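You operate a simulated robot arm through the tools that you are given. There is no shell and no other tool. Be economical: measure what you need, move in short steps, check, and stop when the job is done.

You are at the controls of a simulated robot arm. One attempt, no reset.

## Task
Put things in order on the left half of the wall bench. At the end: the white porcelain knob from the left half of the wall bench stands where the filament stem stood; the filament stem stands where the wire spool stood; the medium lamp from the left half of the wall bench stands where the white porcelain knob stood; the wire spool stands on top of the black gauge; whatever was shut is shut again. Leave all else as you found it, and nothing knocked over.

Only the result counts: the job must be done as asked and must still hold three seconds after the hand-in. Knocking over, shifting, dropping, spilling or breaking anything else fails it.

## Robot
A 6-joint arm with a two-finger parallel gripper, fixed in place. Base frame: the origin is at the foot of the arm, x ahead of it, y to its left, z up; the work surface is at about z = 800. Readings come in mm, degrees, newtons and seconds.
With the tool pointing down near the work surface it reaches from about 260 to 680 mm from the base axis. Its first joint turns from -66.0 to 66.0 degrees. Payload 2.9 kg.
The TCP is the grasp point between the finger pads, 30 mm short of the fingertips. In the tool frame z runs along the fingers and y along their closing line. Largest opening 110 mm; finger width 20, thickness 10; the body of the gripper, 48 by 112 mm, starts 55 mm behind the TCP.
Orientation is that of the tool frame in the base frame, as [roll, pitch, yaw] about the fixed x, y, z axes, in that order (R = Rz(yaw) Ry(pitch) Rx(roll)). With the fingers straight down and closing along the base's y, the tool's x points along the base's -x, its y along +y and its z along -z.

## Interface
- The arm moves only by the tool arm_command. Its argument "targets" is text: rows parted by semicolons, each of 6 numbers parted by spaces: the shift along the tool's x, y, z in mm, then the turn, a rotation vector about the tool's x, y, z in rad. In form: tx ty tz rx ry rz; .... A call has 1 to 8 rows; each row shifts and turns the commanded pose from where the row before left it, along the tool's axes as they then stand. "jaw" is the closure, from 0 (fully open) to 1 (shut), set as the call begins (left out, the last holds). Rows are played at 5 a second. More than 50 mm and 8.6 degrees between two rows, or a gripper value outside its range, and nothing of the call is played. A pose out of reach is approached as far as the arm can. The call stops where the force on the tool passes 40 N (or 10 N more than at its start, if that is more) or the arm is blocked; 0.2 s more then pass. Each finger travels about 108 mm/s and halts on what it meets, pressing with about 35 N; the grip force reading is that of the motor and also rises with nothing between the fingers. The clock runs only during rows and for 0.2 s after the last one: add rows that do not move to give the fingers time. It gives the time, the measured TCP pose, the force on the tool (base axes), the opening and the grip force at its end, in the units of the frame above (readings bear some noise), with the torque about the TCP (base axes, N m) and any sound that the robot's microphone picked up.
- Cameras (640 x 400 px; columns grow to the right, rows downward): "scene" is fixed at [68.7, 429.5, 1377.6]; the picture's right is [-0.84, -0.54, 0.00], its down [-0.35, 0.54, -0.76] and it looks along [0.41, -0.64, -0.65] (base axes); focal length 350 px, centre (320, 200). "wrist" rides on the gripper at [72, 17, -103] in the tool frame; the picture's right is [-0.23, 0.97, 0.00], its down [-0.76, -0.18, -0.62] and it looks along [-0.61, -0.14, 0.78] (tool axes); focal length 222 px, centre (320, 200). There is no depth. A picture from a camera that has moved, and an enlarged one, comes with that camera's place and axes in the base frame and with its lens.
- grab_frame(camera): a new picture of that camera. It takes no simulated time.
- enlarge(camera, box): a new picture of the part [left, top, right, bottom] of that camera's present view, enlarged. It takes no simulated time.
- finish_job(): hands the job in; it is judged then, once.

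Go step by step. Nothing tells you positions but the pictures and the camera data: compare them with the known pose of the tool, close in by small moves and look again before you grip or let go. The budget is 120 turns and 76 pictures, counting those below and the enlarged ones. Unless the task says otherwise, let go and move clear before handing in.

The tools are called by a JSON object that holds its "method" and its "body". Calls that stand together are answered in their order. arm_command: Moves the arm, as the interface text tells. Its arguments: {"type":"object","properties":{"targets":{"type":"string"},"jaw":{"type":"number"}},"required":["targets"]} The other tools are called the same way: grab_frame (camera) takes a picture; enlarge (camera, box) takes an enlarged picture of a part of a camera's view; finish_job () hands the job in.

At the start:

```text
time: 0.0
tcp_pos: [357.5, 117.1, 1135.2]
ee_rot: [179.9, 0.0, -180.0]
ft_force: [0.1, 0.9, -0.9]
torque: [-0.03, 0.01, 0.02]
finger_gap: 110.0
grasp_force: 0.1
```

scene: 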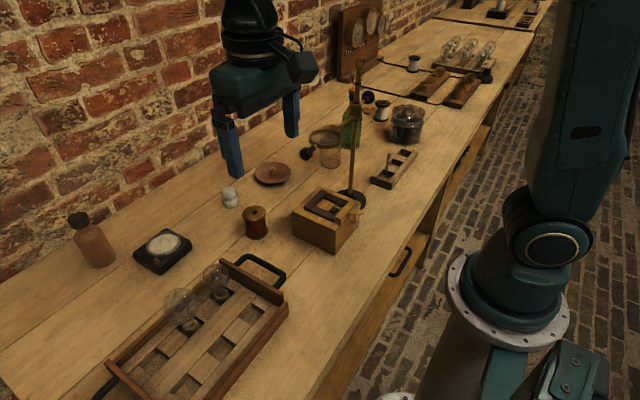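
wrist: 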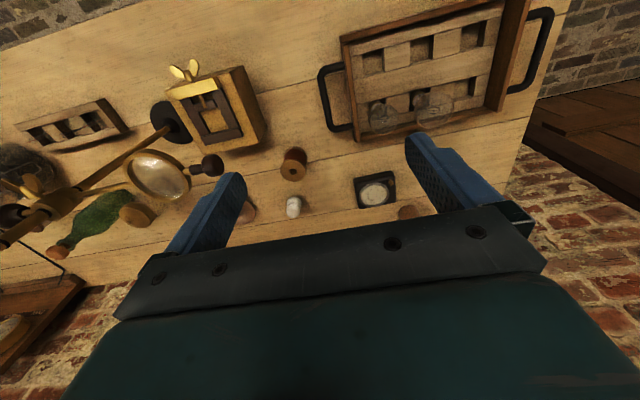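

I see the bench with a tray of lamps, a wooden clamp box, spool, white knob and black gauge. I'll enlarge parts to identify the objects.

{"method": "enlarge", "body": {"camera": "scene", "box": [40, 160, 360, 400]}}

{"method": "enlarge", "body": {"camera": "scene", "box": [200, 80, 440, 260]}}

{"method": "enlarge", "body": {"camera": "wrist", "box": [140, 0, 560, 230]}}

```text
1.67 times, centred on (200, 280) of scene
camera zoom: at [68.7, 429.5, 1377.6], right [-0.84, -0.54, 0.0], down [-0.35, 0.54, -0.76], along [0.41, -0.64, -0.65], focal length 584 px, centre (520, 67)
```

zoom: 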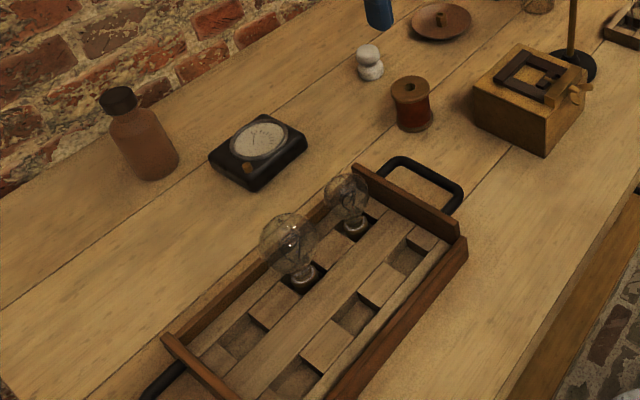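

```text
2.22 times, centred on (320, 170) of scene
camera zoom: at [68.7, 429.5, 1377.6], right [-0.84, -0.54, 0.0], down [-0.35, 0.54, -0.76], along [0.41, -0.64, -0.65], focal length 778 px, centre (320, 267)
```

zoom: 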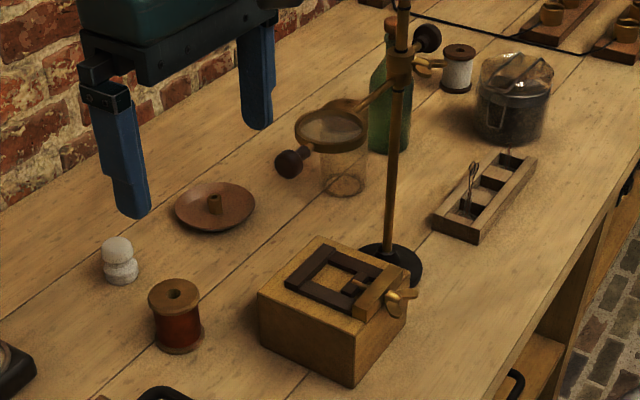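

```text
1.52 times, centred on (350, 115) of wrist
camera zoom: at [284.3, 134.3, 1236.9], right [0.23, 0.97, 0.0], down [0.76, -0.18, 0.62], along [0.61, -0.14, -0.78], focal length 338 px, centre (274, 330)
```

zoom: 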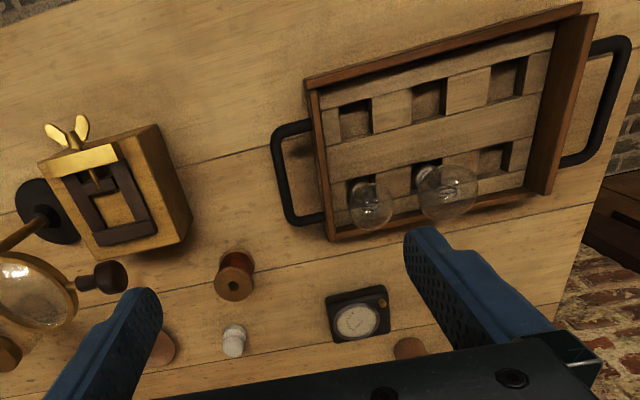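

I want a closer look at the small rack, the far right half, and the lamps in the tray.

{"method": "enlarge", "body": {"camera": "scene", "box": [330, 90, 430, 200]}}

{"method": "enlarge", "body": {"camera": "scene", "box": [340, 0, 550, 130]}}

{"method": "enlarge", "body": {"camera": "scene", "box": [90, 240, 310, 400]}}

```text
3.64 times, centred on (380, 145) of scene
camera zoom: at [68.7, 429.5, 1377.6], right [-0.84, -0.54, 0.0], down [-0.35, 0.54, -0.76], along [0.41, -0.64, -0.65], focal length 1273 px, centre (102, 400)
```

zoom: 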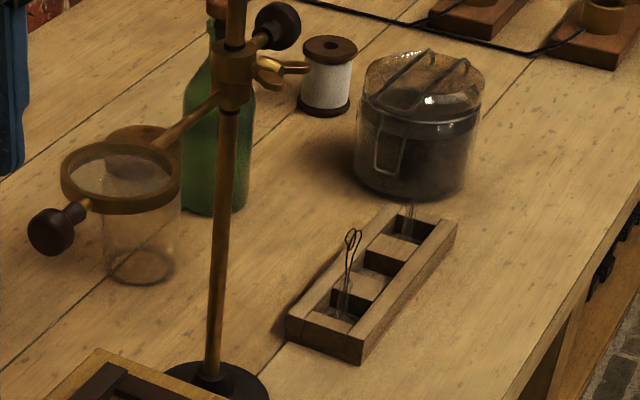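

```text
3.05 times, centred on (445, 65) of scene
camera zoom: at [68.7, 429.5, 1377.6], right [-0.84, -0.54, 0.0], down [-0.35, 0.54, -0.76], along [0.41, -0.64, -0.65], focal length 1067 px, centre (-61, 611)
```

zoom: 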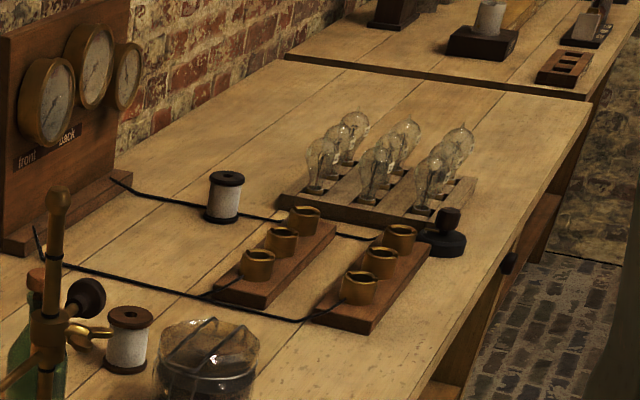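

```text
2.50 times, centred on (200, 320) of scene
camera zoom: at [68.7, 429.5, 1377.6], right [-0.84, -0.54, 0.0], down [-0.35, 0.54, -0.76], along [0.41, -0.64, -0.65], focal length 876 px, centre (620, -100)
```

zoom: 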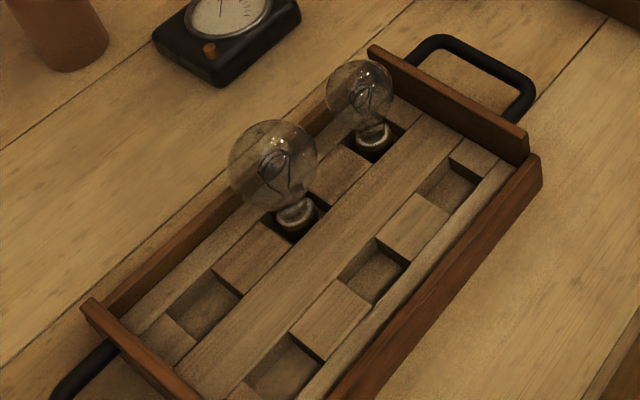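

I'll compare the lamps on the right half and look closer at the small rack and the clamp box.

{"method": "enlarge", "body": {"camera": "scene", "box": [425, 25, 515, 85]}}

{"method": "enlarge", "body": {"camera": "scene", "box": [285, 180, 425, 280]}}

{"method": "enlarge", "body": {"camera": "scene", "box": [360, 140, 430, 195]}}

{"method": "enlarge", "body": {"camera": "wrist", "box": [0, 60, 240, 230]}}

```text
6.67 times, centred on (470, 55) of scene
camera zoom: at [68.7, 429.5, 1377.6], right [-0.84, -0.54, 0.0], down [-0.35, 0.54, -0.76], along [0.41, -0.64, -0.65], focal length 2335 px, centre (-680, 1167)
```

zoom: 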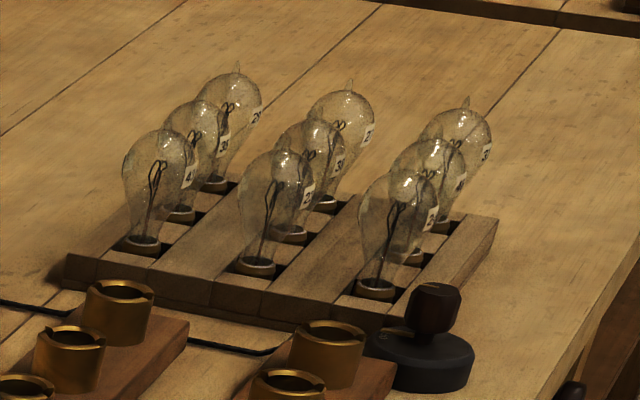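

```text
4.00 times, centred on (355, 230) of scene
camera zoom: at [68.7, 429.5, 1377.6], right [-0.84, -0.54, 0.0], down [-0.35, 0.54, -0.76], along [0.41, -0.64, -0.65], focal length 1401 px, centre (180, 80)
```

zoom: 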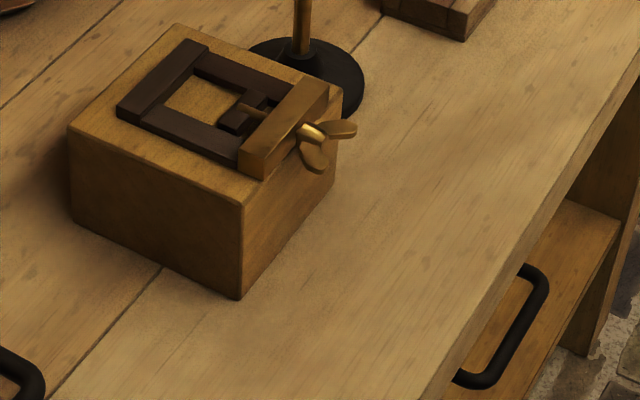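

```text
7.27 times, centred on (395, 168) of scene
camera zoom: at [68.7, 429.5, 1377.6], right [-0.84, -0.54, 0.0], down [-0.35, 0.54, -0.76], along [0.41, -0.64, -0.65], focal length 2547 px, centre (-226, 436)
```

zoom: 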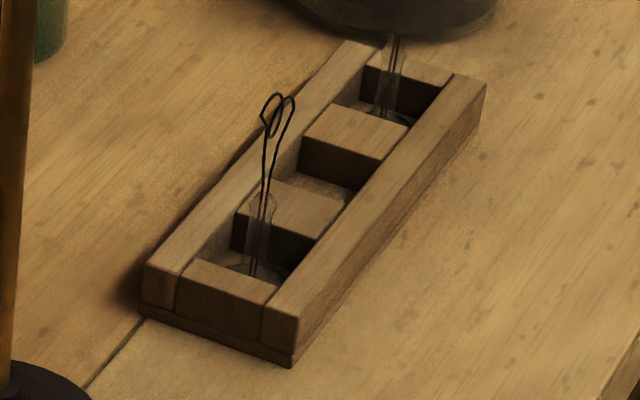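

```text
2.35 times, centred on (120, 145) of wrist
camera zoom: at [284.3, 134.3, 1236.9], right [0.23, 0.97, 0.0], down [0.76, -0.18, 0.62], along [0.61, -0.14, -0.78], focal length 523 px, centre (791, 329)
```

zoom: 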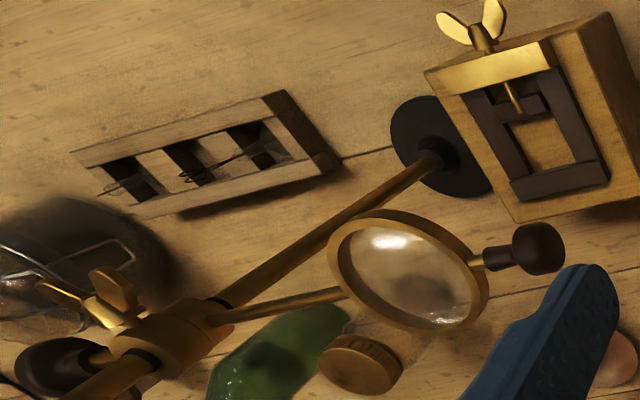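

The filament stem is the looped one in the small rack's near pocket. I need to settle which lamp is "medium", so I'll look around the left end with the wrist camera.

{"method": "arm_command", "body": {"targets": "40 45 0 0 0 0; 40 45 0 0 0 0; 0 45 0 0 0 0; 0 0 0 0 0 0"}}

{"method": "grab_frame", "body": {"camera": "wrist"}}

{"method": "grab_frame", "body": {"camera": "scene"}}

```text
refused: row 1 steps farther than a row can; nothing moved
```

```text
63 pictures are left
camera wrist: at [284.3, 134.3, 1236.9], right [0.23, 0.97, 0.0], down [0.76, -0.18, 0.62], along [0.61, -0.14, -0.78], focal length 222 px, centre (320, 200)
```

wrist: 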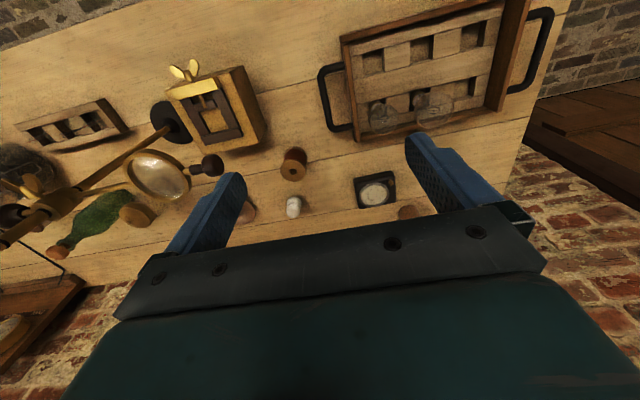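

```text
62 pictures are left
```

scene: 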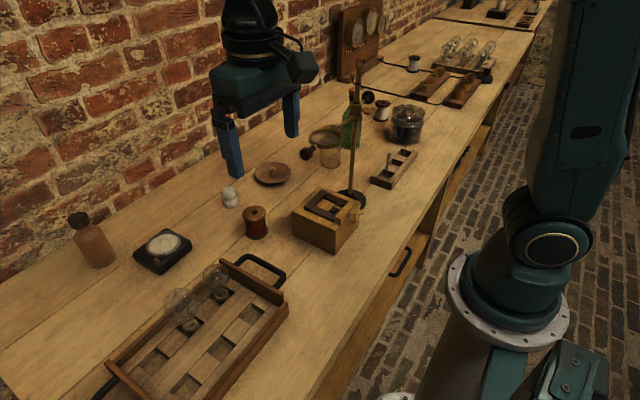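

Row steps must total under 50 mm. I'll move to get a better view of the lamps in the tray.

{"method": "arm_command", "body": {"targets": "30 35 0 0 0 0; 30 35 0 0 0 0; 0 45 0 0 0 0; 0 0 45 0 0 0; 0 0 45 0 0 0; 0 0 0 0 0 0"}}

{"method": "grab_frame", "body": {"camera": "wrist"}}

{"method": "grab_frame", "body": {"camera": "scene"}}

```text
time: 1.4
tcp_pos: [296.7, 232.6, 1044.0]
ee_rot: [180.0, 0.0, -180.0]
ft_force: [-0.5, -0.6, -1.4]
torque: [-0.01, 0.02, -0.01]
finger_gap: 110.1
grasp_force: 0.1
```

```text
61 pictures are left
camera wrist: at [223.9, 250.6, 1146.3], right [0.23, 0.97, 0.0], down [0.76, -0.18, 0.62], along [0.61, -0.14, -0.78], focal length 222 px, centre (320, 200)
```

wrist: 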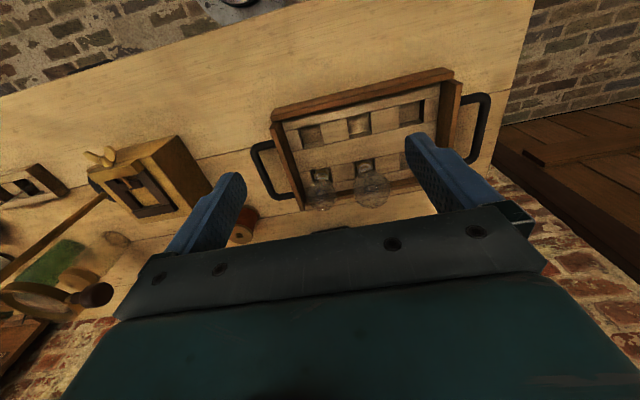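

```text
60 pictures are left
```

scene: 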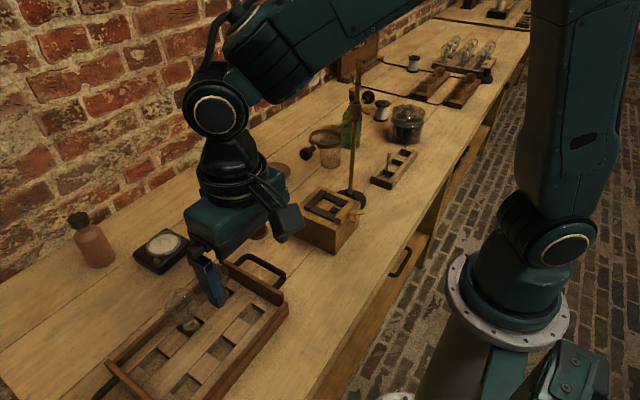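

I'll check the far bench for comparable lamps or hints.

{"method": "enlarge", "body": {"camera": "scene", "box": [430, 0, 550, 40]}}

{"method": "enlarge", "body": {"camera": "wrist", "box": [480, 60, 640, 240]}}

{"method": "enlarge", "body": {"camera": "wrist", "box": [240, 60, 500, 230]}}

```text
5.33 times, centred on (490, 20) of scene
camera zoom: at [68.7, 429.5, 1377.6], right [-0.84, -0.54, 0.0], down [-0.35, 0.54, -0.76], along [0.41, -0.64, -0.65], focal length 1868 px, centre (-587, 1160)
```

zoom: 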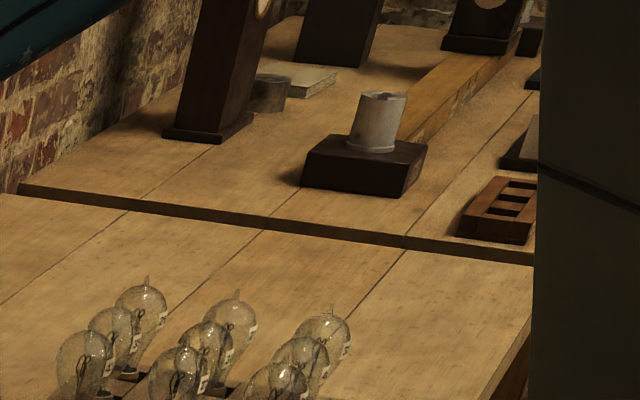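

```text
2.22 times, centred on (560, 150) of wrist
camera zoom: at [223.9, 250.6, 1146.3], right [0.23, 0.97, 0.0], down [0.76, -0.18, 0.62], along [0.61, -0.14, -0.78], focal length 494 px, centre (-213, 311)
```

zoom: 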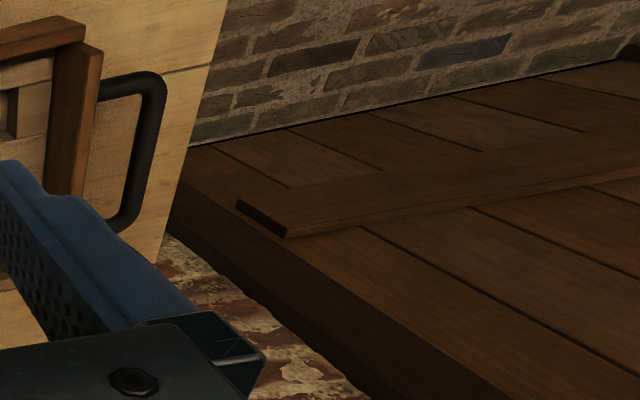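

```text
2.35 times, centred on (370, 145) of wrist
camera zoom: at [223.9, 250.6, 1146.3], right [0.23, 0.97, 0.0], down [0.76, -0.18, 0.62], along [0.61, -0.14, -0.78], focal length 523 px, centre (202, 329)
```

zoom: 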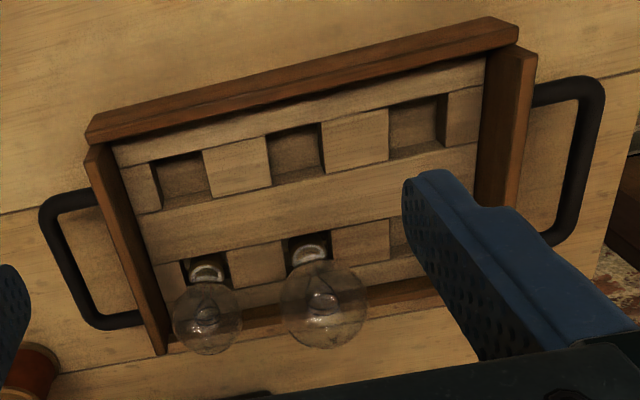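

I'll take a close look at the jar, the only reachable shut thing, to see whether anything is inside.

{"method": "enlarge", "body": {"camera": "scene", "box": [380, 95, 435, 150]}}

{"method": "enlarge", "body": {"camera": "scene", "box": [380, 220, 440, 290]}}

```text
7.27 times, centred on (408, 122) of scene
camera zoom: at [68.7, 429.5, 1377.6], right [-0.84, -0.54, 0.0], down [-0.35, 0.54, -0.76], along [0.41, -0.64, -0.65], focal length 2547 px, centre (-316, 764)
```

zoom: 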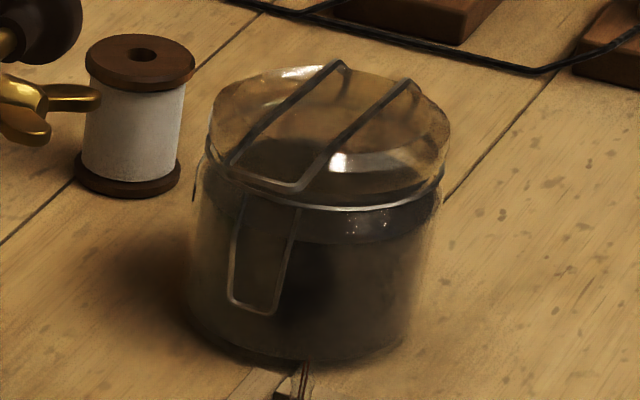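

```text
5.71 times, centred on (410, 255) of scene
camera zoom: at [68.7, 429.5, 1377.6], right [-0.84, -0.54, 0.0], down [-0.35, 0.54, -0.76], along [0.41, -0.64, -0.65], focal length 2001 px, centre (-194, -114)
```

zoom: 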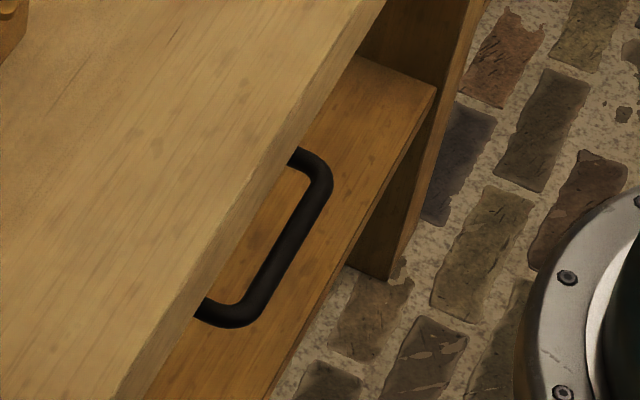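

I take the larger lamp in the middle pocket (~59 mm globe, pocket order small–medium–large) to be the medium one. I'll start with the spool at about (492, 34) and move above it to look.

{"method": "arm_command", "body": {"targets": "-25 -25 0 0 0 0; -25 -25 0 0 0 0; -25 -25 0 0 0 0; -25 -25 0 0 0 0; -25 -25 0 0 0 0; -25 -25 0 0 0 0; -25 -25 0 0 0 0; -20 -24 30 0 0 0"}}

{"method": "arm_command", "body": {"targets": "0 0 40 0 0 0; 0 0 30 0 0 0; 0 0 0 0 0 0"}}

{"method": "grab_frame", "body": {"camera": "wrist"}}

{"method": "grab_frame", "body": {"camera": "scene"}}

```text
time: 3.2
tcp_pos: [492.1, 31.8, 1014.4]
ee_rot: [-180.0, 0.1, 180.0]
ft_force: [1.2, -0.5, 0.6]
torque: [-0.02, -0.01, 0.02]
finger_gap: 110.3
grasp_force: 0.0
```

```text
time: 4.0
tcp_pos: [492.3, 30.5, 944.8]
ee_rot: [-180.0, -0.1, 180.0]
ft_force: [-0.7, -0.3, -0.3]
torque: [0.01, 0.02, 0.01]
finger_gap: 110.0
grasp_force: 0.0
```

```text
54 pictures are left
camera wrist: at [419.4, 49.0, 1046.9], right [0.23, 0.97, 0.0], down [0.76, -0.18, 0.62], along [0.61, -0.14, -0.78], focal length 222 px, centre (320, 200)
```

wrist: 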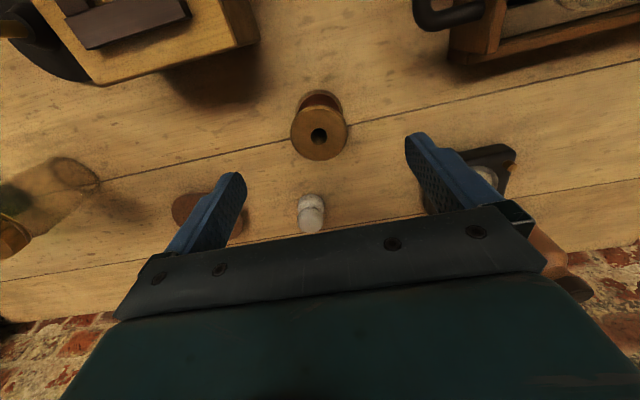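

```text
53 pictures are left
```

scene: 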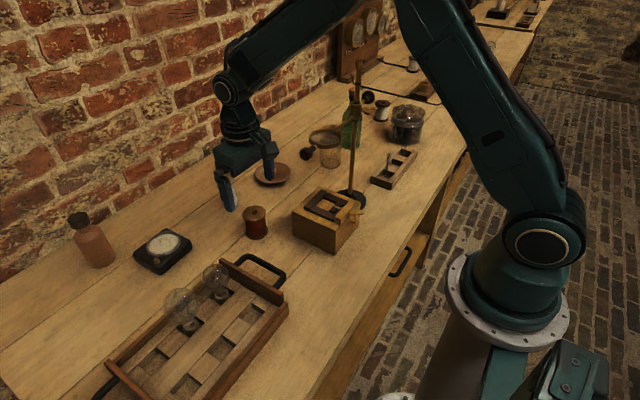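

The spool's top centre reads about (495, 31), top around z 858, Ø about 50. I'll centre, descend around it and close.

{"method": "arm_command", "body": {"targets": "-3 0 37 0 0 0; 0 0 37 0 0 0; 0 0 34 0 0 0; 0 0 0 0 0 0"}}

{"method": "grab_frame", "body": {"camera": "wrist"}}

```text
time: 5.0
tcp_pos: [496.5, 32.0, 836.3]
ee_rot: [-180.0, 0.0, 180.0]
ft_force: [0.1, -0.3, 0.1]
torque: [0.01, 0.0, -0.03]
finger_gap: 109.7
grasp_force: 0.0
```

```text
52 pictures are left
camera wrist: at [423.0, 49.1, 938.8], right [0.23, 0.97, 0.0], down [0.76, -0.18, 0.62], along [0.61, -0.14, -0.78], focal length 222 px, centre (320, 200)
```

wrist: 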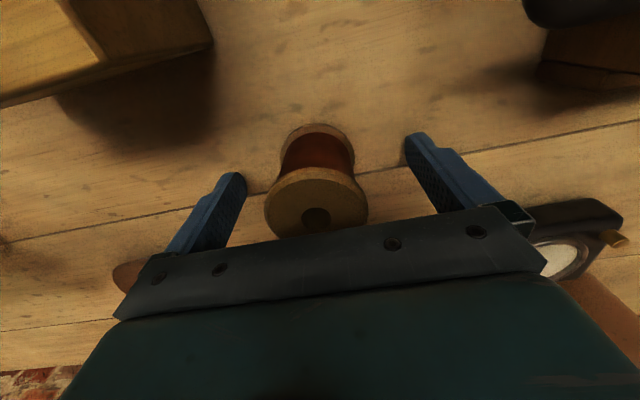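

The spool sits centred between the fingers; I'll close and lift slightly.

{"method": "arm_command", "body": {"targets": "0 0 0 0 0 0; 0 0 0 0 0 0; 0 0 0 0 0 0; 0 0 0 0 0 0; 0 0 -15 0 0 0; 0 0 -40 0 0 0; 0 0 0 0 0 0", "jaw": 1}}

{"method": "grab_frame", "body": {"camera": "wrist"}}

```text
time: 6.6
tcp_pos: [496.1, 30.7, 892.2]
ee_rot: [-180.0, 0.0, 180.0]
ft_force: [-0.1, -0.2, -2.2]
torque: [-0.02, 0.01, 0.0]
finger_gap: 50.2
grasp_force: 35.2
```

```text
51 pictures are left
camera wrist: at [423.0, 48.1, 994.1], right [0.23, 0.97, 0.0], down [0.76, -0.18, 0.62], along [0.61, -0.14, -0.78], focal length 222 px, centre (320, 200)
```

wrist: 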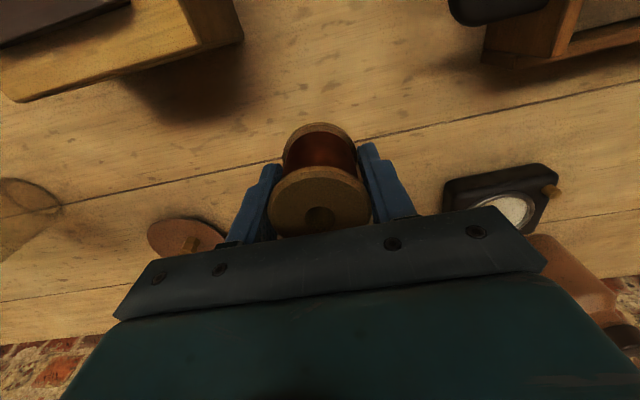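

Spool held (50.2 mm). Now carry it towards the gauge at about (613, 187), raised, and look.

{"method": "arm_command", "body": {"targets": "0 0 -45 0 0 0; -25 38 0 0 0 0; -25 38 0 0 0 0; -25 38 0 0 0 0; -25 38 0 0 0 0; 0 0 0 0 0 0"}}

{"method": "grab_frame", "body": {"camera": "wrist"}}

{"method": "enlarge", "body": {"camera": "scene", "box": [80, 150, 300, 300]}}

```text
time: 8.0
tcp_pos: [595.1, 187.1, 933.8]
ee_rot: [-180.0, -0.1, -180.0]
ft_force: [-0.6, 0.4, -2.3]
torque: [0.02, 0.0, -0.02]
finger_gap: 50.0
grasp_force: 35.0
```

```text
50 pictures are left
camera wrist: at [523.7, 204.4, 1036.6], right [0.23, 0.97, 0.0], down [0.76, -0.18, 0.62], along [0.61, -0.14, -0.78], focal length 222 px, centre (320, 200)
```

wrist: 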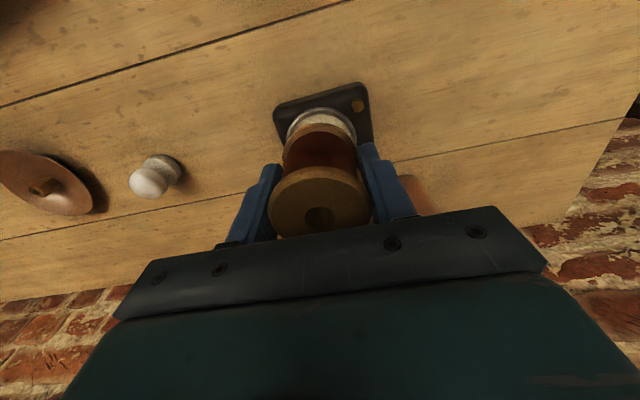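

```text
2.67 times, centred on (190, 225) of scene
camera zoom: at [68.7, 429.5, 1377.6], right [-0.84, -0.54, 0.0], down [-0.35, 0.54, -0.76], along [0.41, -0.64, -0.65], focal length 934 px, centre (667, 133)
```

zoom: 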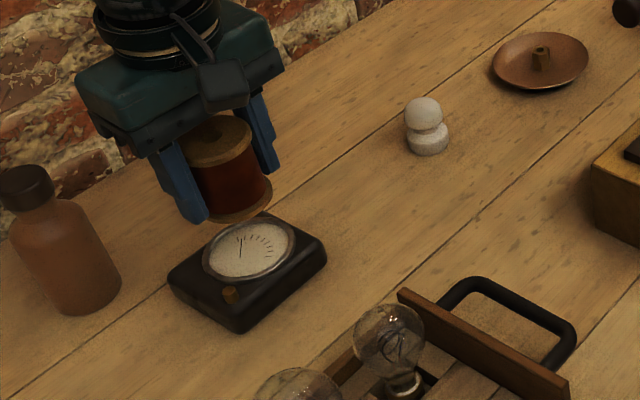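

Dial centre reads about (615, 187). I'll move over it, descend to just above and look.

{"method": "arm_command", "body": {"targets": "-20 0 0 0 0 0; 0 0 30 0 0 0; 0 0 25 0 0 0; 0 0 0 0 0 0"}}

{"method": "enlarge", "body": {"camera": "scene", "box": [100, 160, 260, 280]}}

{"method": "grab_frame", "body": {"camera": "wrist"}}

```text
time: 9.0
tcp_pos: [613.9, 184.7, 880.6]
ee_rot: [179.9, 0.0, 180.0]
ft_force: [-0.5, -0.2, -1.6]
torque: [-0.02, 0.02, 0.01]
finger_gap: 50.3
grasp_force: 34.7
```

```text
3.33 times, centred on (180, 220) of scene
camera zoom: at [68.8, 429.5, 1377.6], right [-0.84, -0.54, 0.0], down [-0.35, 0.54, -0.76], along [0.41, -0.64, -0.65], focal length 1167 px, centre (787, 133)
```

zoom: 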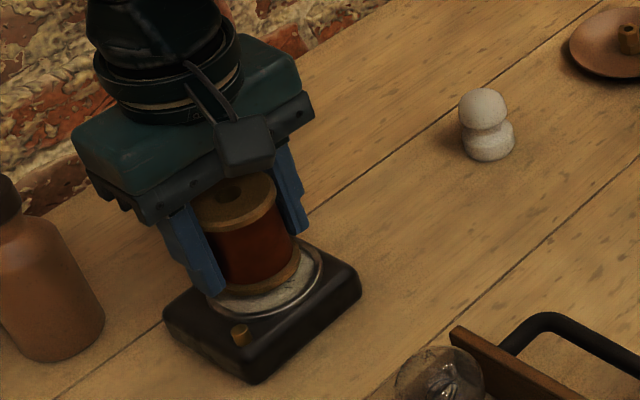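

```text
47 pictures are left
camera wrist: at [541.4, 202.8, 983.1], right [0.23, 0.97, 0.0], down [0.76, -0.18, 0.62], along [0.61, -0.14, -0.78], focal length 222 px, centre (320, 200)
```

wrist: 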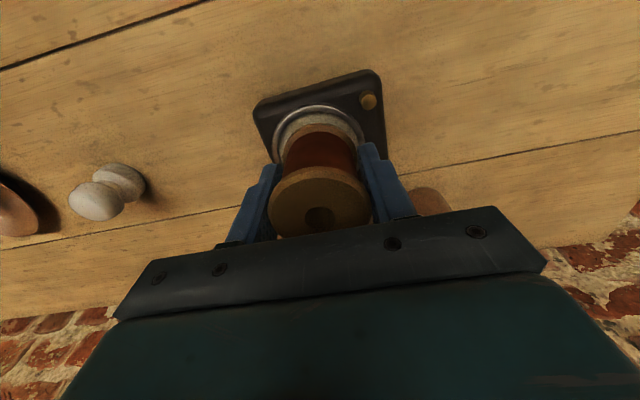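

Well aligned over the dial; spool bottom is about 15 mm above it. Lowering in small steps.

{"method": "arm_command", "body": {"targets": "-2 1 4 0 0 0; 0 0 4 0 0 0; 0 0 2 0 0 0; 0 0 0 0 0 0"}}

{"method": "enlarge", "body": {"camera": "scene", "box": [130, 200, 210, 260]}}

```text
time: 10.0
tcp_pos: [616.3, 185.9, 870.5]
ee_rot: [180.0, -0.1, 180.0]
ft_force: [-0.1, 0.6, -0.8]
torque: [-0.04, -0.02, 0.02]
finger_gap: 50.4
grasp_force: 34.7
```

```text
6.67 times, centred on (170, 230) of scene
camera zoom: at [68.8, 429.5, 1377.6], right [-0.84, -0.54, 0.0], down [-0.35, 0.54, -0.76], along [0.41, -0.64, -0.65], focal length 2335 px, centre (1320, 0)
```

zoom: 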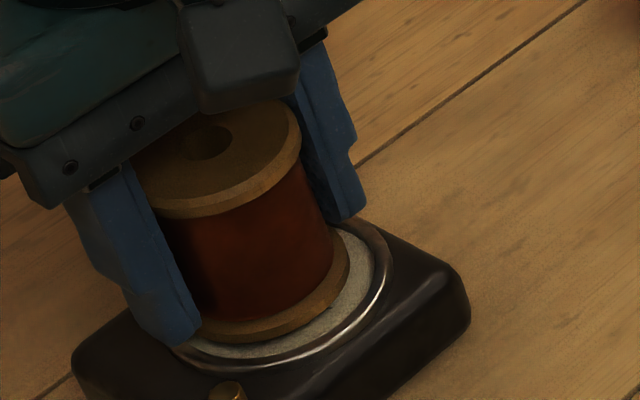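

Nearly there. Lower 2 mm at a time, watching the force.

{"method": "arm_command", "body": {"targets": "0 0 2 0 0 0; 0 0 0 0 0 0"}}

{"method": "arm_command", "body": {"targets": "0 0 2 0 0 0; 0 0 0 0 0 0"}}

{"method": "arm_command", "body": {"targets": "0 0 1.5 0 0 0; 0 0 0 0 0 0"}}

```text
time: 10.6
tcp_pos: [616.5, 186.9, 868.6]
ee_rot: [-180.0, 0.0, 180.0]
ft_force: [-1.2, 0.4, -1.9]
torque: [0.0, 0.03, 0.01]
finger_gap: 50.2
grasp_force: 35.4
```

```text
time: 11.2
tcp_pos: [616.7, 185.8, 866.7]
ee_rot: [180.0, 0.1, -179.9]
ft_force: [-0.2, -0.6, -0.9]
torque: [0.01, -0.03, 0.01]
finger_gap: 50.2
grasp_force: 35.0
```

```text
time: 11.8
tcp_pos: [618.0, 184.8, 866.3]
ee_rot: [-180.0, 0.1, 180.0]
ft_force: [-4.5, -0.3, 9.1]
torque: [-0.09, 0.23, 0.0]
finger_gap: 50.2
grasp_force: 34.7
```

Contact at TCP z ≈ 866 (9 N). Relieve slightly, open, and lift straight up.

{"method": "arm_command", "body": {"targets": "0 0 -0.7 0 0 0; 0 0 0 0 0 0"}}

{"method": "arm_command", "body": {"targets": "0 0 0 0 0 0; 0 0 0 0 0 0; 0 0 0 0 0 0; 0 0 -10 0 0 0; 0 0 -30 0 0 0; 0 0 -45 0 0 0; 0 0 -45 0 0 0", "jaw": 0.2}}

{"method": "enlarge", "body": {"camera": "scene", "box": [100, 160, 260, 280]}}

{"method": "grab_frame", "body": {"camera": "wrist"}}

```text
time: 12.4
tcp_pos: [618.1, 185.5, 866.4]
ee_rot: [180.0, 0.1, -180.0]
ft_force: [2.1, -0.6, 7.5]
torque: [-0.06, 0.06, -0.04]
finger_gap: 50.1
grasp_force: 34.8
```

```text
time: 14.0
tcp_pos: [617.0, 186.1, 997.5]
ee_rot: [180.0, 0.0, -179.9]
ft_force: [-0.1, 0.3, -0.1]
torque: [0.04, -0.01, -0.04]
finger_gap: 87.9
grasp_force: 0.0
```

```text
3.33 times, centred on (180, 220) of scene
camera zoom: at [68.7, 429.5, 1377.6], right [-0.84, -0.54, 0.0], down [-0.35, 0.54, -0.76], along [0.41, -0.64, -0.65], focal length 1167 px, centre (787, 133)
```

zoom: 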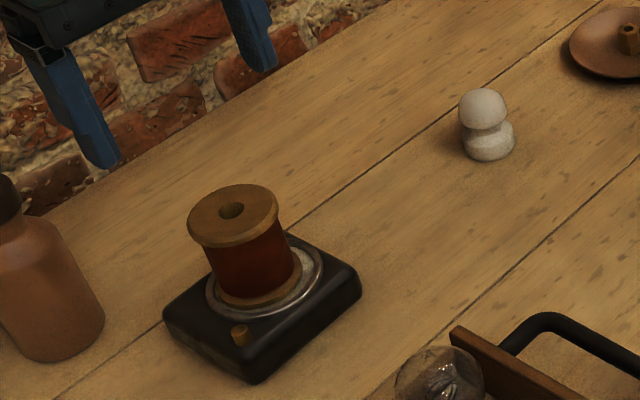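

```text
44 pictures are left
camera wrist: at [544.0, 204.0, 1099.3], right [0.23, 0.97, 0.0], down [0.76, -0.18, 0.62], along [0.61, -0.14, -0.78], focal length 222 px, centre (320, 200)
```

wrist: 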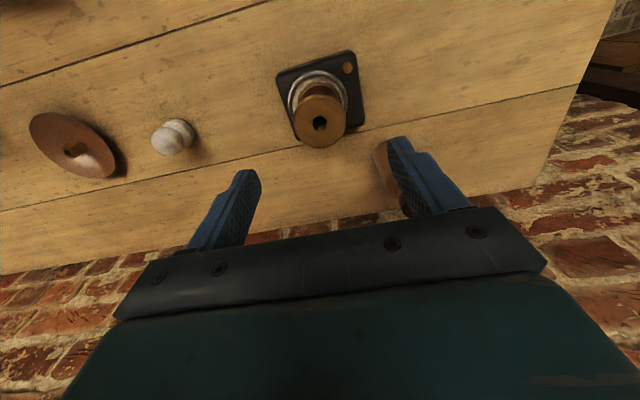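

The spool stands upright on the dial. Next the filament stem: retreat inward, then swing round low-radius past the magnifier stand.

{"method": "arm_command", "body": {"targets": "41 -23 0 0 0 0; 41 -23 0 0 0 0; 41 -23 0 0 0 0; 41 -23 0 0 0 0; 41 -23 0 0 0 0; 41 -23 0 0 0 0; 41 -23 0 0 0 0; 41 -23 0 0 0 0"}}

{"method": "arm_command", "body": {"targets": "5 -45 0 0 0 0; 5 -45 0 0 0 0; 5 -45 0 0 0 0; 0 -45 0 0 0 0; 0 -45 0 0 0 0; 0 -40 0 0 0 0; 0 -40 0 0 0 0; 0 0 0 0 0 0"}}

{"method": "grab_frame", "body": {"camera": "wrist"}}

{"method": "grab_frame", "body": {"camera": "scene"}}

```text
time: 15.4
tcp_pos: [390.5, 57.2, 1000.4]
ee_rot: [179.3, 2.5, -178.5]
ft_force: [16.6, 5.1, 0.6]
torque: [-0.22, 0.7, 0.94]
finger_gap: 85.2
grasp_force: 0.1
stopped in row 7: the force on the tool passed its limit at 122 N (the readings are from after the stop); the commanded pose is now the measured one
```

```text
time: 15.9
tcp_pos: [386.5, 21.1, 998.2]
ee_rot: [178.3, 2.4, -177.2]
ft_force: [2.1, 36.6, 0.8]
torque: [-1.67, 0.08, -0.23]
finger_gap: 69.8
grasp_force: 0.0
stopped in row 2: the force on the tool passed its limit at 60 N (the readings are from after the stop); the commanded pose is now the measured one
```

```text
43 pictures are left
camera wrist: at [308.1, 31.4, 1098.2], right [0.18, 0.98, 0.04], down [0.74, -0.16, 0.65], along [0.64, -0.09, -0.76], focal length 222 px, centre (320, 200)
```

wrist: 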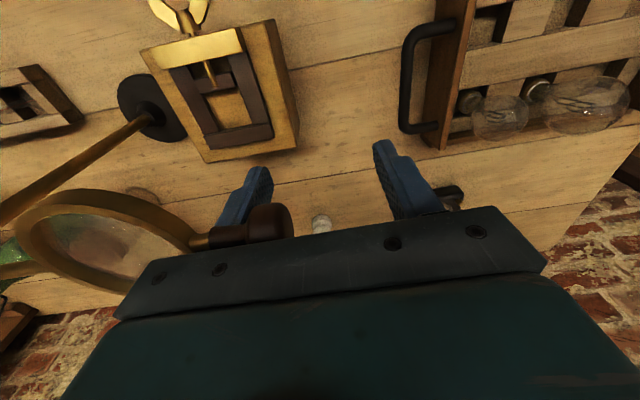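

```text
42 pictures are left
```

scene: 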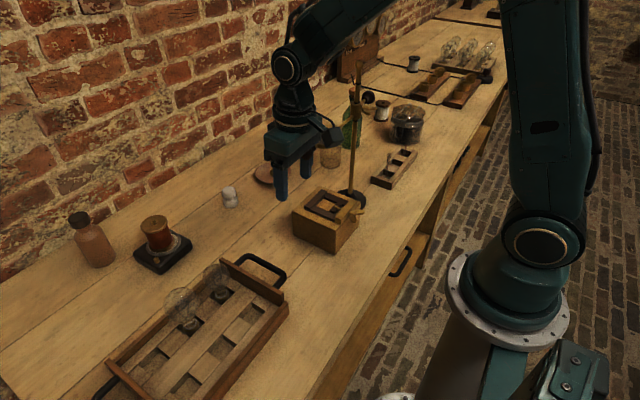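

I bumped the magnifier's handle, which reaches out further than I judged. I'll back away gently (+y, then up) and check whether anything has shifted.

{"method": "arm_command", "body": {"targets": "0 15 0 0 0 0; 0 25 0 0 0 0; 0 40 0 0 0 0; 0 0 -45 0 0 0; 0 0 -45 0 0 0; 0 0 0 0 0 0"}}

{"method": "grab_frame", "body": {"camera": "scene"}}

{"method": "grab_frame", "body": {"camera": "wrist"}}

```text
time: 16.6
tcp_pos: [392.6, 53.6, 1004.0]
ee_rot: [179.8, 3.7, -179.3]
ft_force: [19.9, -21.9, 0.8]
torque: [0.83, 0.73, 1.33]
finger_gap: 98.5
grasp_force: 10.7
stopped in row 3: the force on the tool passed its limit at 93 N (the readings are from after the stop); the commanded pose is now the measured one
```

```text
41 pictures are left
```

scene: 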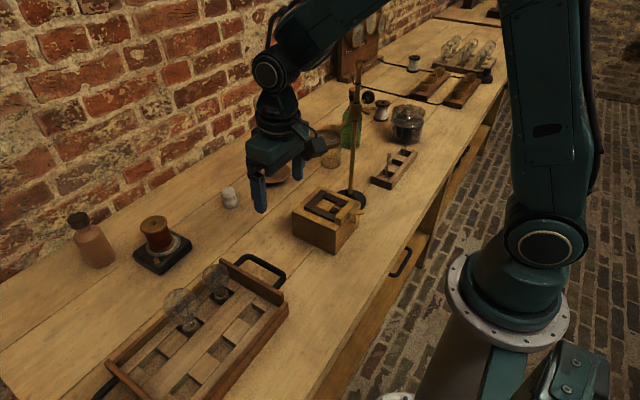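

```text
40 pictures are left
camera wrist: at [312.8, 69.4, 1100.6], right [0.21, 0.98, 0.02], down [0.72, -0.17, 0.67], along [0.66, -0.13, -0.74], focal length 222 px, centre (320, 200)
```

wrist: 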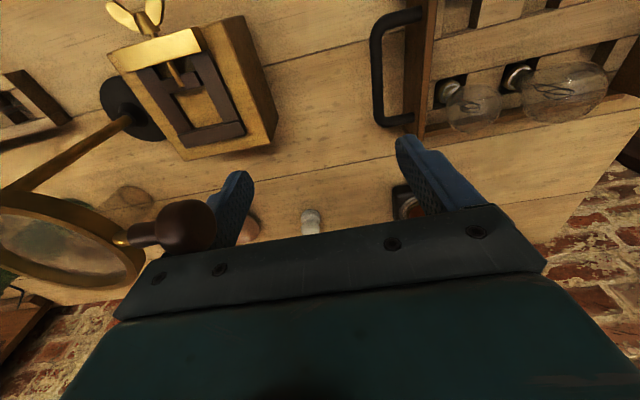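

The handle's ball knob is on the −x side of my left finger. I'll ease +x to relieve it, then go straight up.

{"method": "arm_command", "body": {"targets": "-6 -2 0 0 0 0; -6 0 0 0 0 0; 0 0 0 0 0 0"}}

{"method": "grab_frame", "body": {"camera": "wrist"}}

```text
time: 17.4
tcp_pos: [400.7, 54.9, 1001.9]
ee_rot: [179.7, 3.1, -179.0]
ft_force: [0.5, 0.6, -0.3]
torque: [-0.02, -0.03, 0.01]
finger_gap: 88.0
grasp_force: 0.1
```

```text
39 pictures are left
camera wrist: at [322.4, 69.8, 1100.4], right [0.21, 0.98, 0.02], down [0.73, -0.17, 0.66], along [0.65, -0.13, -0.75], focal length 222 px, centre (320, 200)
```

wrist: 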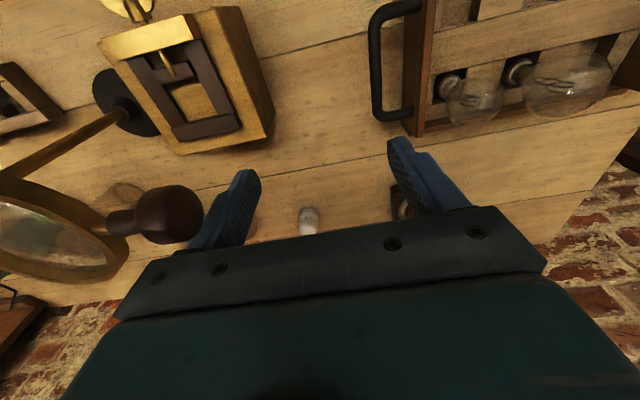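

Free of contact now. Rise straight up, then look at the stand.

{"method": "arm_command", "body": {"targets": "0 0 -30 0 0 0; 0 0 -45 0 0 0; 0 0 -45 0 0 0; 0 0 -45 0 0 0; 0 0 0 0 0 0"}}

{"method": "arm_command", "body": {"targets": "0 40 0 0 0 0; 0 40 0 0 0 0; 0 40 0 0 0 0; 0 0 0 0 0 0"}}

{"method": "grab_frame", "body": {"camera": "scene"}}

```text
time: 18.6
tcp_pos: [393.5, 52.9, 1167.5]
ee_rot: [179.7, 3.2, -179.1]
ft_force: [0.2, -0.4, 0.9]
torque: [0.0, 0.01, 0.03]
finger_gap: 88.1
grasp_force: 0.1
```

```text
time: 19.6
tcp_pos: [390.8, 172.1, 1169.7]
ee_rot: [179.6, 3.2, -179.2]
ft_force: [0.2, -0.9, 0.5]
torque: [0.0, 0.03, 0.04]
finger_gap: 88.2
grasp_force: 0.1
```

```text
38 pictures are left
```

scene: 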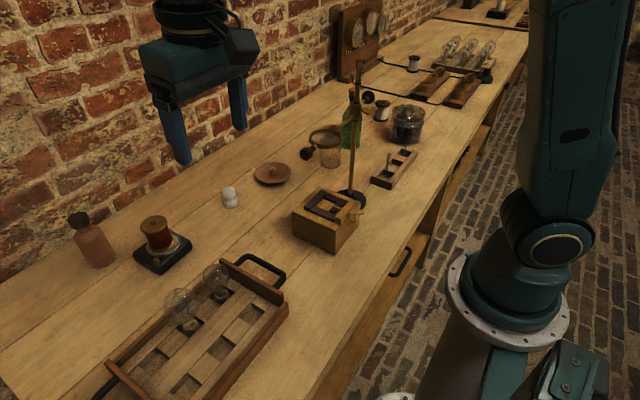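

The stand and magnifier are unmoved (same pixels as at the start). The magnifier spans x≈378, y −200…0, z≈1030–1065; I'll pass inside it at x≈275, high. I also straighten the tool.

{"method": "arm_command", "body": {"targets": "39 -25 0 0.007 0.056 0.014; 39 -25 0 0 0 0; 39 -25 0 0 0 0; 0 -45 0 0 0 0; 0 -45 0 0 0 0; 0 0 0 0 0 0"}}

{"method": "grab_frame", "body": {"camera": "wrist"}}

```text
time: 21.0
tcp_pos: [271.3, 8.0, 1167.1]
ee_rot: [180.0, 0.1, -179.8]
ft_force: [-0.3, -0.1, 0.1]
torque: [-0.01, -0.03, 0.0]
finger_gap: 88.0
grasp_force: 0.0
```

```text
37 pictures are left
camera wrist: at [198.9, 25.2, 1269.1], right [0.22, 0.97, 0.0], down [0.76, -0.17, 0.62], along [0.61, -0.14, -0.78], focal length 222 px, centre (320, 200)
```

wrist: 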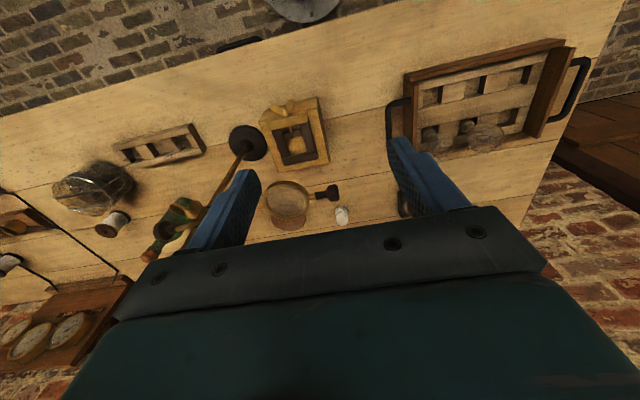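

Clear. Continue sweeping to the rack side.

{"method": "arm_command", "body": {"targets": "0 -45 0 0 0 0; 0 -45 0 0 0 0; 0 -45 0 0 0 0; 0 -45 0 0 0 0; 0 -45 0 0 0 0; 0 -45 0 0 0 0; 0 -35 0 0 0 0; 0 0 0 0 0 0"}}

{"method": "arm_command", "body": {"targets": "0 0 45 0 0 0; 0 0 45 0 0 0; 0 0 45 0 0 0; 0 0 0 0 0 0"}}

{"method": "grab_frame", "body": {"camera": "wrist"}}

{"method": "grab_frame", "body": {"camera": "scene"}}

```text
time: 22.8
tcp_pos: [273.3, -301.2, 1164.8]
ee_rot: [-179.9, 0.1, -179.8]
ft_force: [0.4, 0.3, 0.0]
torque: [-0.03, -0.01, 0.01]
finger_gap: 87.9
grasp_force: 0.0
```

```text
time: 23.8
tcp_pos: [274.6, -297.7, 1030.5]
ee_rot: [180.0, -0.1, -179.8]
ft_force: [0.7, -0.1, 0.7]
torque: [0.01, -0.02, -0.02]
finger_gap: 88.0
grasp_force: 0.0
```

```text
36 pictures are left
camera wrist: at [202.0, -281.2, 1132.2], right [0.22, 0.97, 0.0], down [0.76, -0.18, 0.62], along [0.61, -0.14, -0.78], focal length 222 px, centre (320, 200)
```

wrist: 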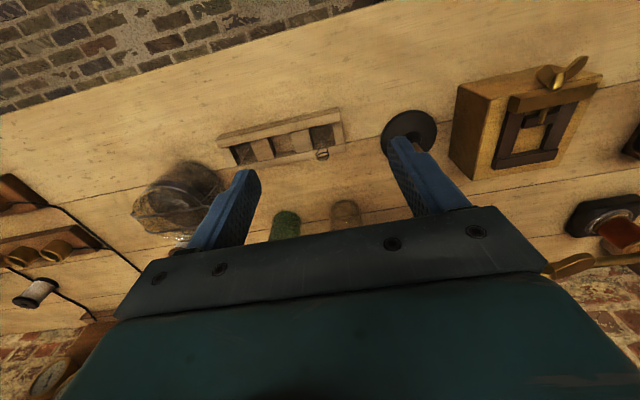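

```text
35 pictures are left
```

scene: 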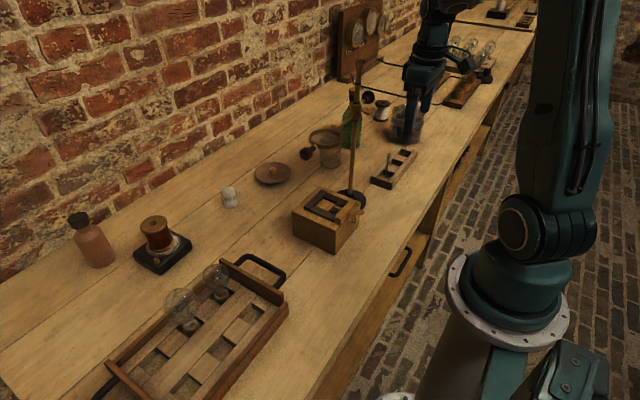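

The stem loop reads (325.5, −307). I'll move above it and look closely at the loop orientation and pocket.

{"method": "arm_command", "body": {"targets": "-26 -5 0 0 0 0; -25 -4 25 0 0 0; 0 0 45 0 0 0; 0 0 0 0 0 0", "jaw": 0.4}}

{"method": "enlarge", "body": {"camera": "wrist", "box": [200, 60, 440, 220]}}

{"method": "enlarge", "body": {"camera": "scene", "box": [320, 60, 460, 200]}}

```text
time: 24.8
tcp_pos: [323.9, -308.1, 959.7]
ee_rot: [179.9, 0.1, -179.8]
ft_force: [0.0, 0.1, 0.4]
torque: [-0.02, -0.03, -0.05]
finger_gap: 65.9
grasp_force: 0.0
```

```text
2.50 times, centred on (320, 140) of wrist
camera zoom: at [251.3, -291.2, 1062.1], right [0.22, 0.97, 0.0], down [0.76, -0.18, 0.62], along [0.61, -0.14, -0.78], focal length 555 px, centre (320, 350)
```

zoom: 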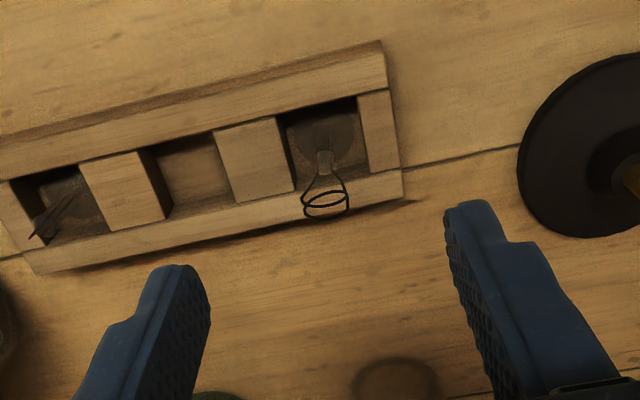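

```text
2.86 times, centred on (390, 130) of scene
camera zoom: at [68.7, 429.5, 1377.6], right [-0.84, -0.54, 0.0], down [-0.35, 0.54, -0.76], along [0.41, -0.64, -0.65], focal length 1001 px, centre (120, 400)
```

zoom: 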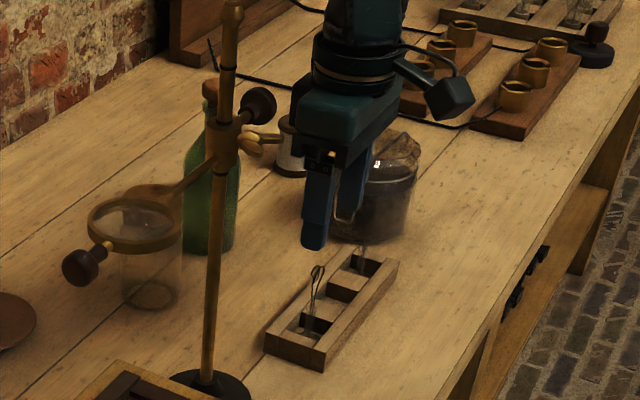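

Loop is broad in y and thin in x, so I should close along x on the glass just above the rack. I'll turn the tool so its camera swings to the −y side (base yaw +90°).

{"method": "arm_command", "body": {"targets": "0 0 0 0 0 -0.1428; 0 0 0 0 0 -0.1428; 0 0 0 0 0 -0.1428; 0 0 0 0 0 -0.1428; 0 0 0 0 0 -0.1428; 0 0 0 0 0 -0.1428"}}

{"method": "arm_command", "body": {"targets": "0 0 0 0 0 -0.1428; 0 0 0 0 0 -0.1428; 0 0 0 0 0 -0.1428; 0 0 0 0 0 -0.1428; 0 0 0 0 0 -0.1428; 0 0 0 0 0 0; 0 0 0 0 0 0"}}

{"method": "grab_frame", "body": {"camera": "wrist"}}

```text
time: 26.2
tcp_pos: [325.5, -308.4, 961.2]
ee_rot: [-179.9, 0.1, -130.6]
ft_force: [0.0, 0.3, 0.4]
torque: [0.01, -0.02, -0.03]
finger_gap: 65.9
grasp_force: 0.0
```

```text
time: 27.8
tcp_pos: [326.4, -307.8, 961.4]
ee_rot: [-179.9, 0.1, -89.8]
ft_force: [-0.4, -0.4, 0.3]
torque: [0.02, 0.02, 0.04]
finger_gap: 66.1
grasp_force: 0.0
```

```text
32 pictures are left
camera wrist: at [308.7, -378.9, 1063.4], right [-0.97, 0.22, 0.0], down [0.17, 0.76, 0.62], along [0.14, 0.61, -0.78], focal length 222 px, centre (320, 200)
```

wrist: 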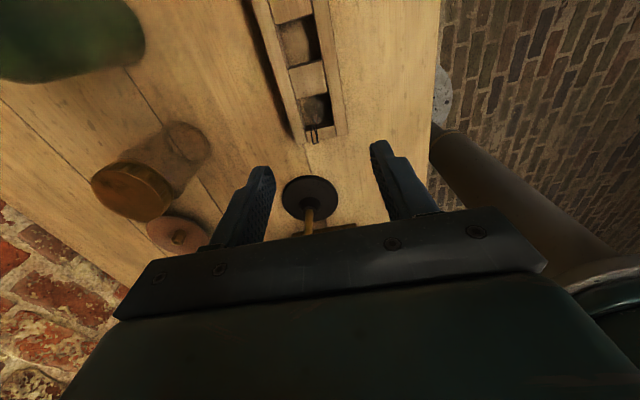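

The loop is only ~7 mm thick in x, so this orientation works. Descend partway and refine.

{"method": "arm_command", "body": {"targets": "0 3 30 0 0 0; 0 0 25 0 0 0; 0 0 0 0 0 0"}}

{"method": "enlarge", "body": {"camera": "wrist", "box": [230, 60, 410, 210]}}

```text
time: 28.6
tcp_pos: [321.3, -306.8, 905.9]
ee_rot: [-180.0, 0.0, -89.8]
ft_force: [0.1, -0.7, 0.0]
torque: [0.02, 0.0, 0.0]
finger_gap: 65.9
grasp_force: 0.0
```

```text
2.67 times, centred on (320, 135) of wrist
camera zoom: at [305.1, -379.0, 1008.1], right [-0.97, 0.23, 0.0], down [0.18, 0.76, 0.62], along [0.14, 0.61, -0.78], focal length 592 px, centre (320, 373)
```

zoom: 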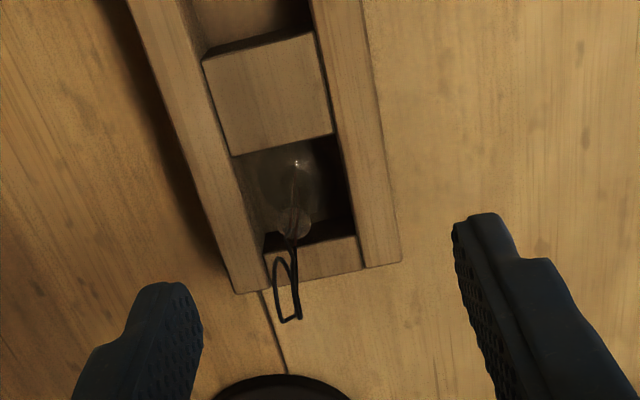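

Stem axis reads (329.5, −306.5), vertical. I'll correct +8 mm in x and descend so the tips stay above the rack.

{"method": "arm_command", "body": {"targets": "0 -8 20 0 0 0; 0 0 15 0 0 0; 0 0 0 0 0 0"}}

{"method": "enlarge", "body": {"camera": "wrist", "box": [230, 90, 410, 240]}}

{"method": "enlarge", "body": {"camera": "scene", "box": [350, 110, 440, 200]}}

```text
time: 29.4
tcp_pos: [330.0, -306.3, 870.7]
ee_rot: [180.0, 0.0, -89.9]
ft_force: [-0.5, 0.3, 0.7]
torque: [0.0, -0.02, 0.02]
finger_gap: 65.7
grasp_force: 0.1
```

```text
2.67 times, centred on (320, 165) of wrist
camera zoom: at [313.8, -377.8, 973.5], right [-0.97, 0.23, 0.0], down [0.18, 0.76, 0.62], along [0.14, 0.61, -0.78], focal length 592 px, centre (320, 293)
```

zoom: 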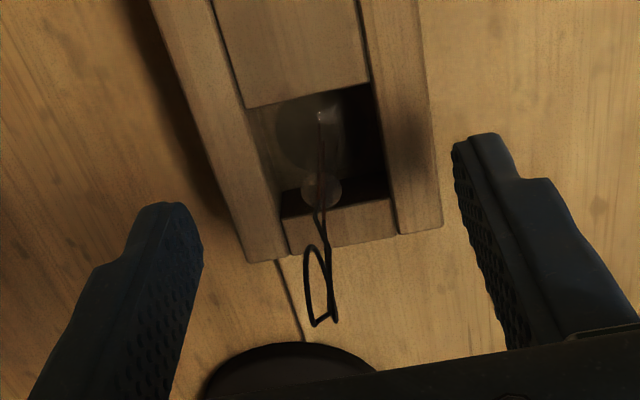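

```text
4.44 times, centred on (395, 155) of scene
camera zoom: at [68.7, 429.5, 1377.6], right [-0.84, -0.54, 0.0], down [-0.35, 0.54, -0.76], along [0.41, -0.64, -0.65], focal length 1556 px, centre (-13, 400)
```

zoom: 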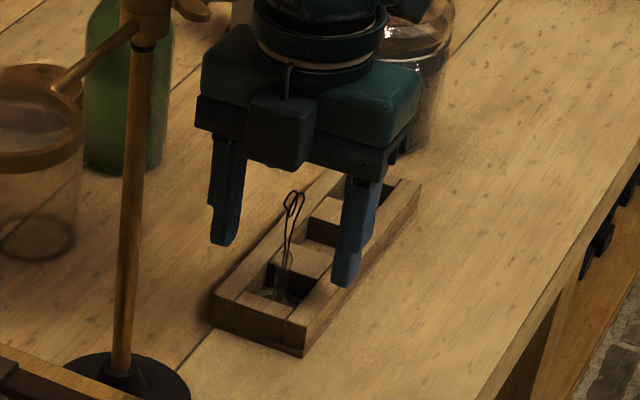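

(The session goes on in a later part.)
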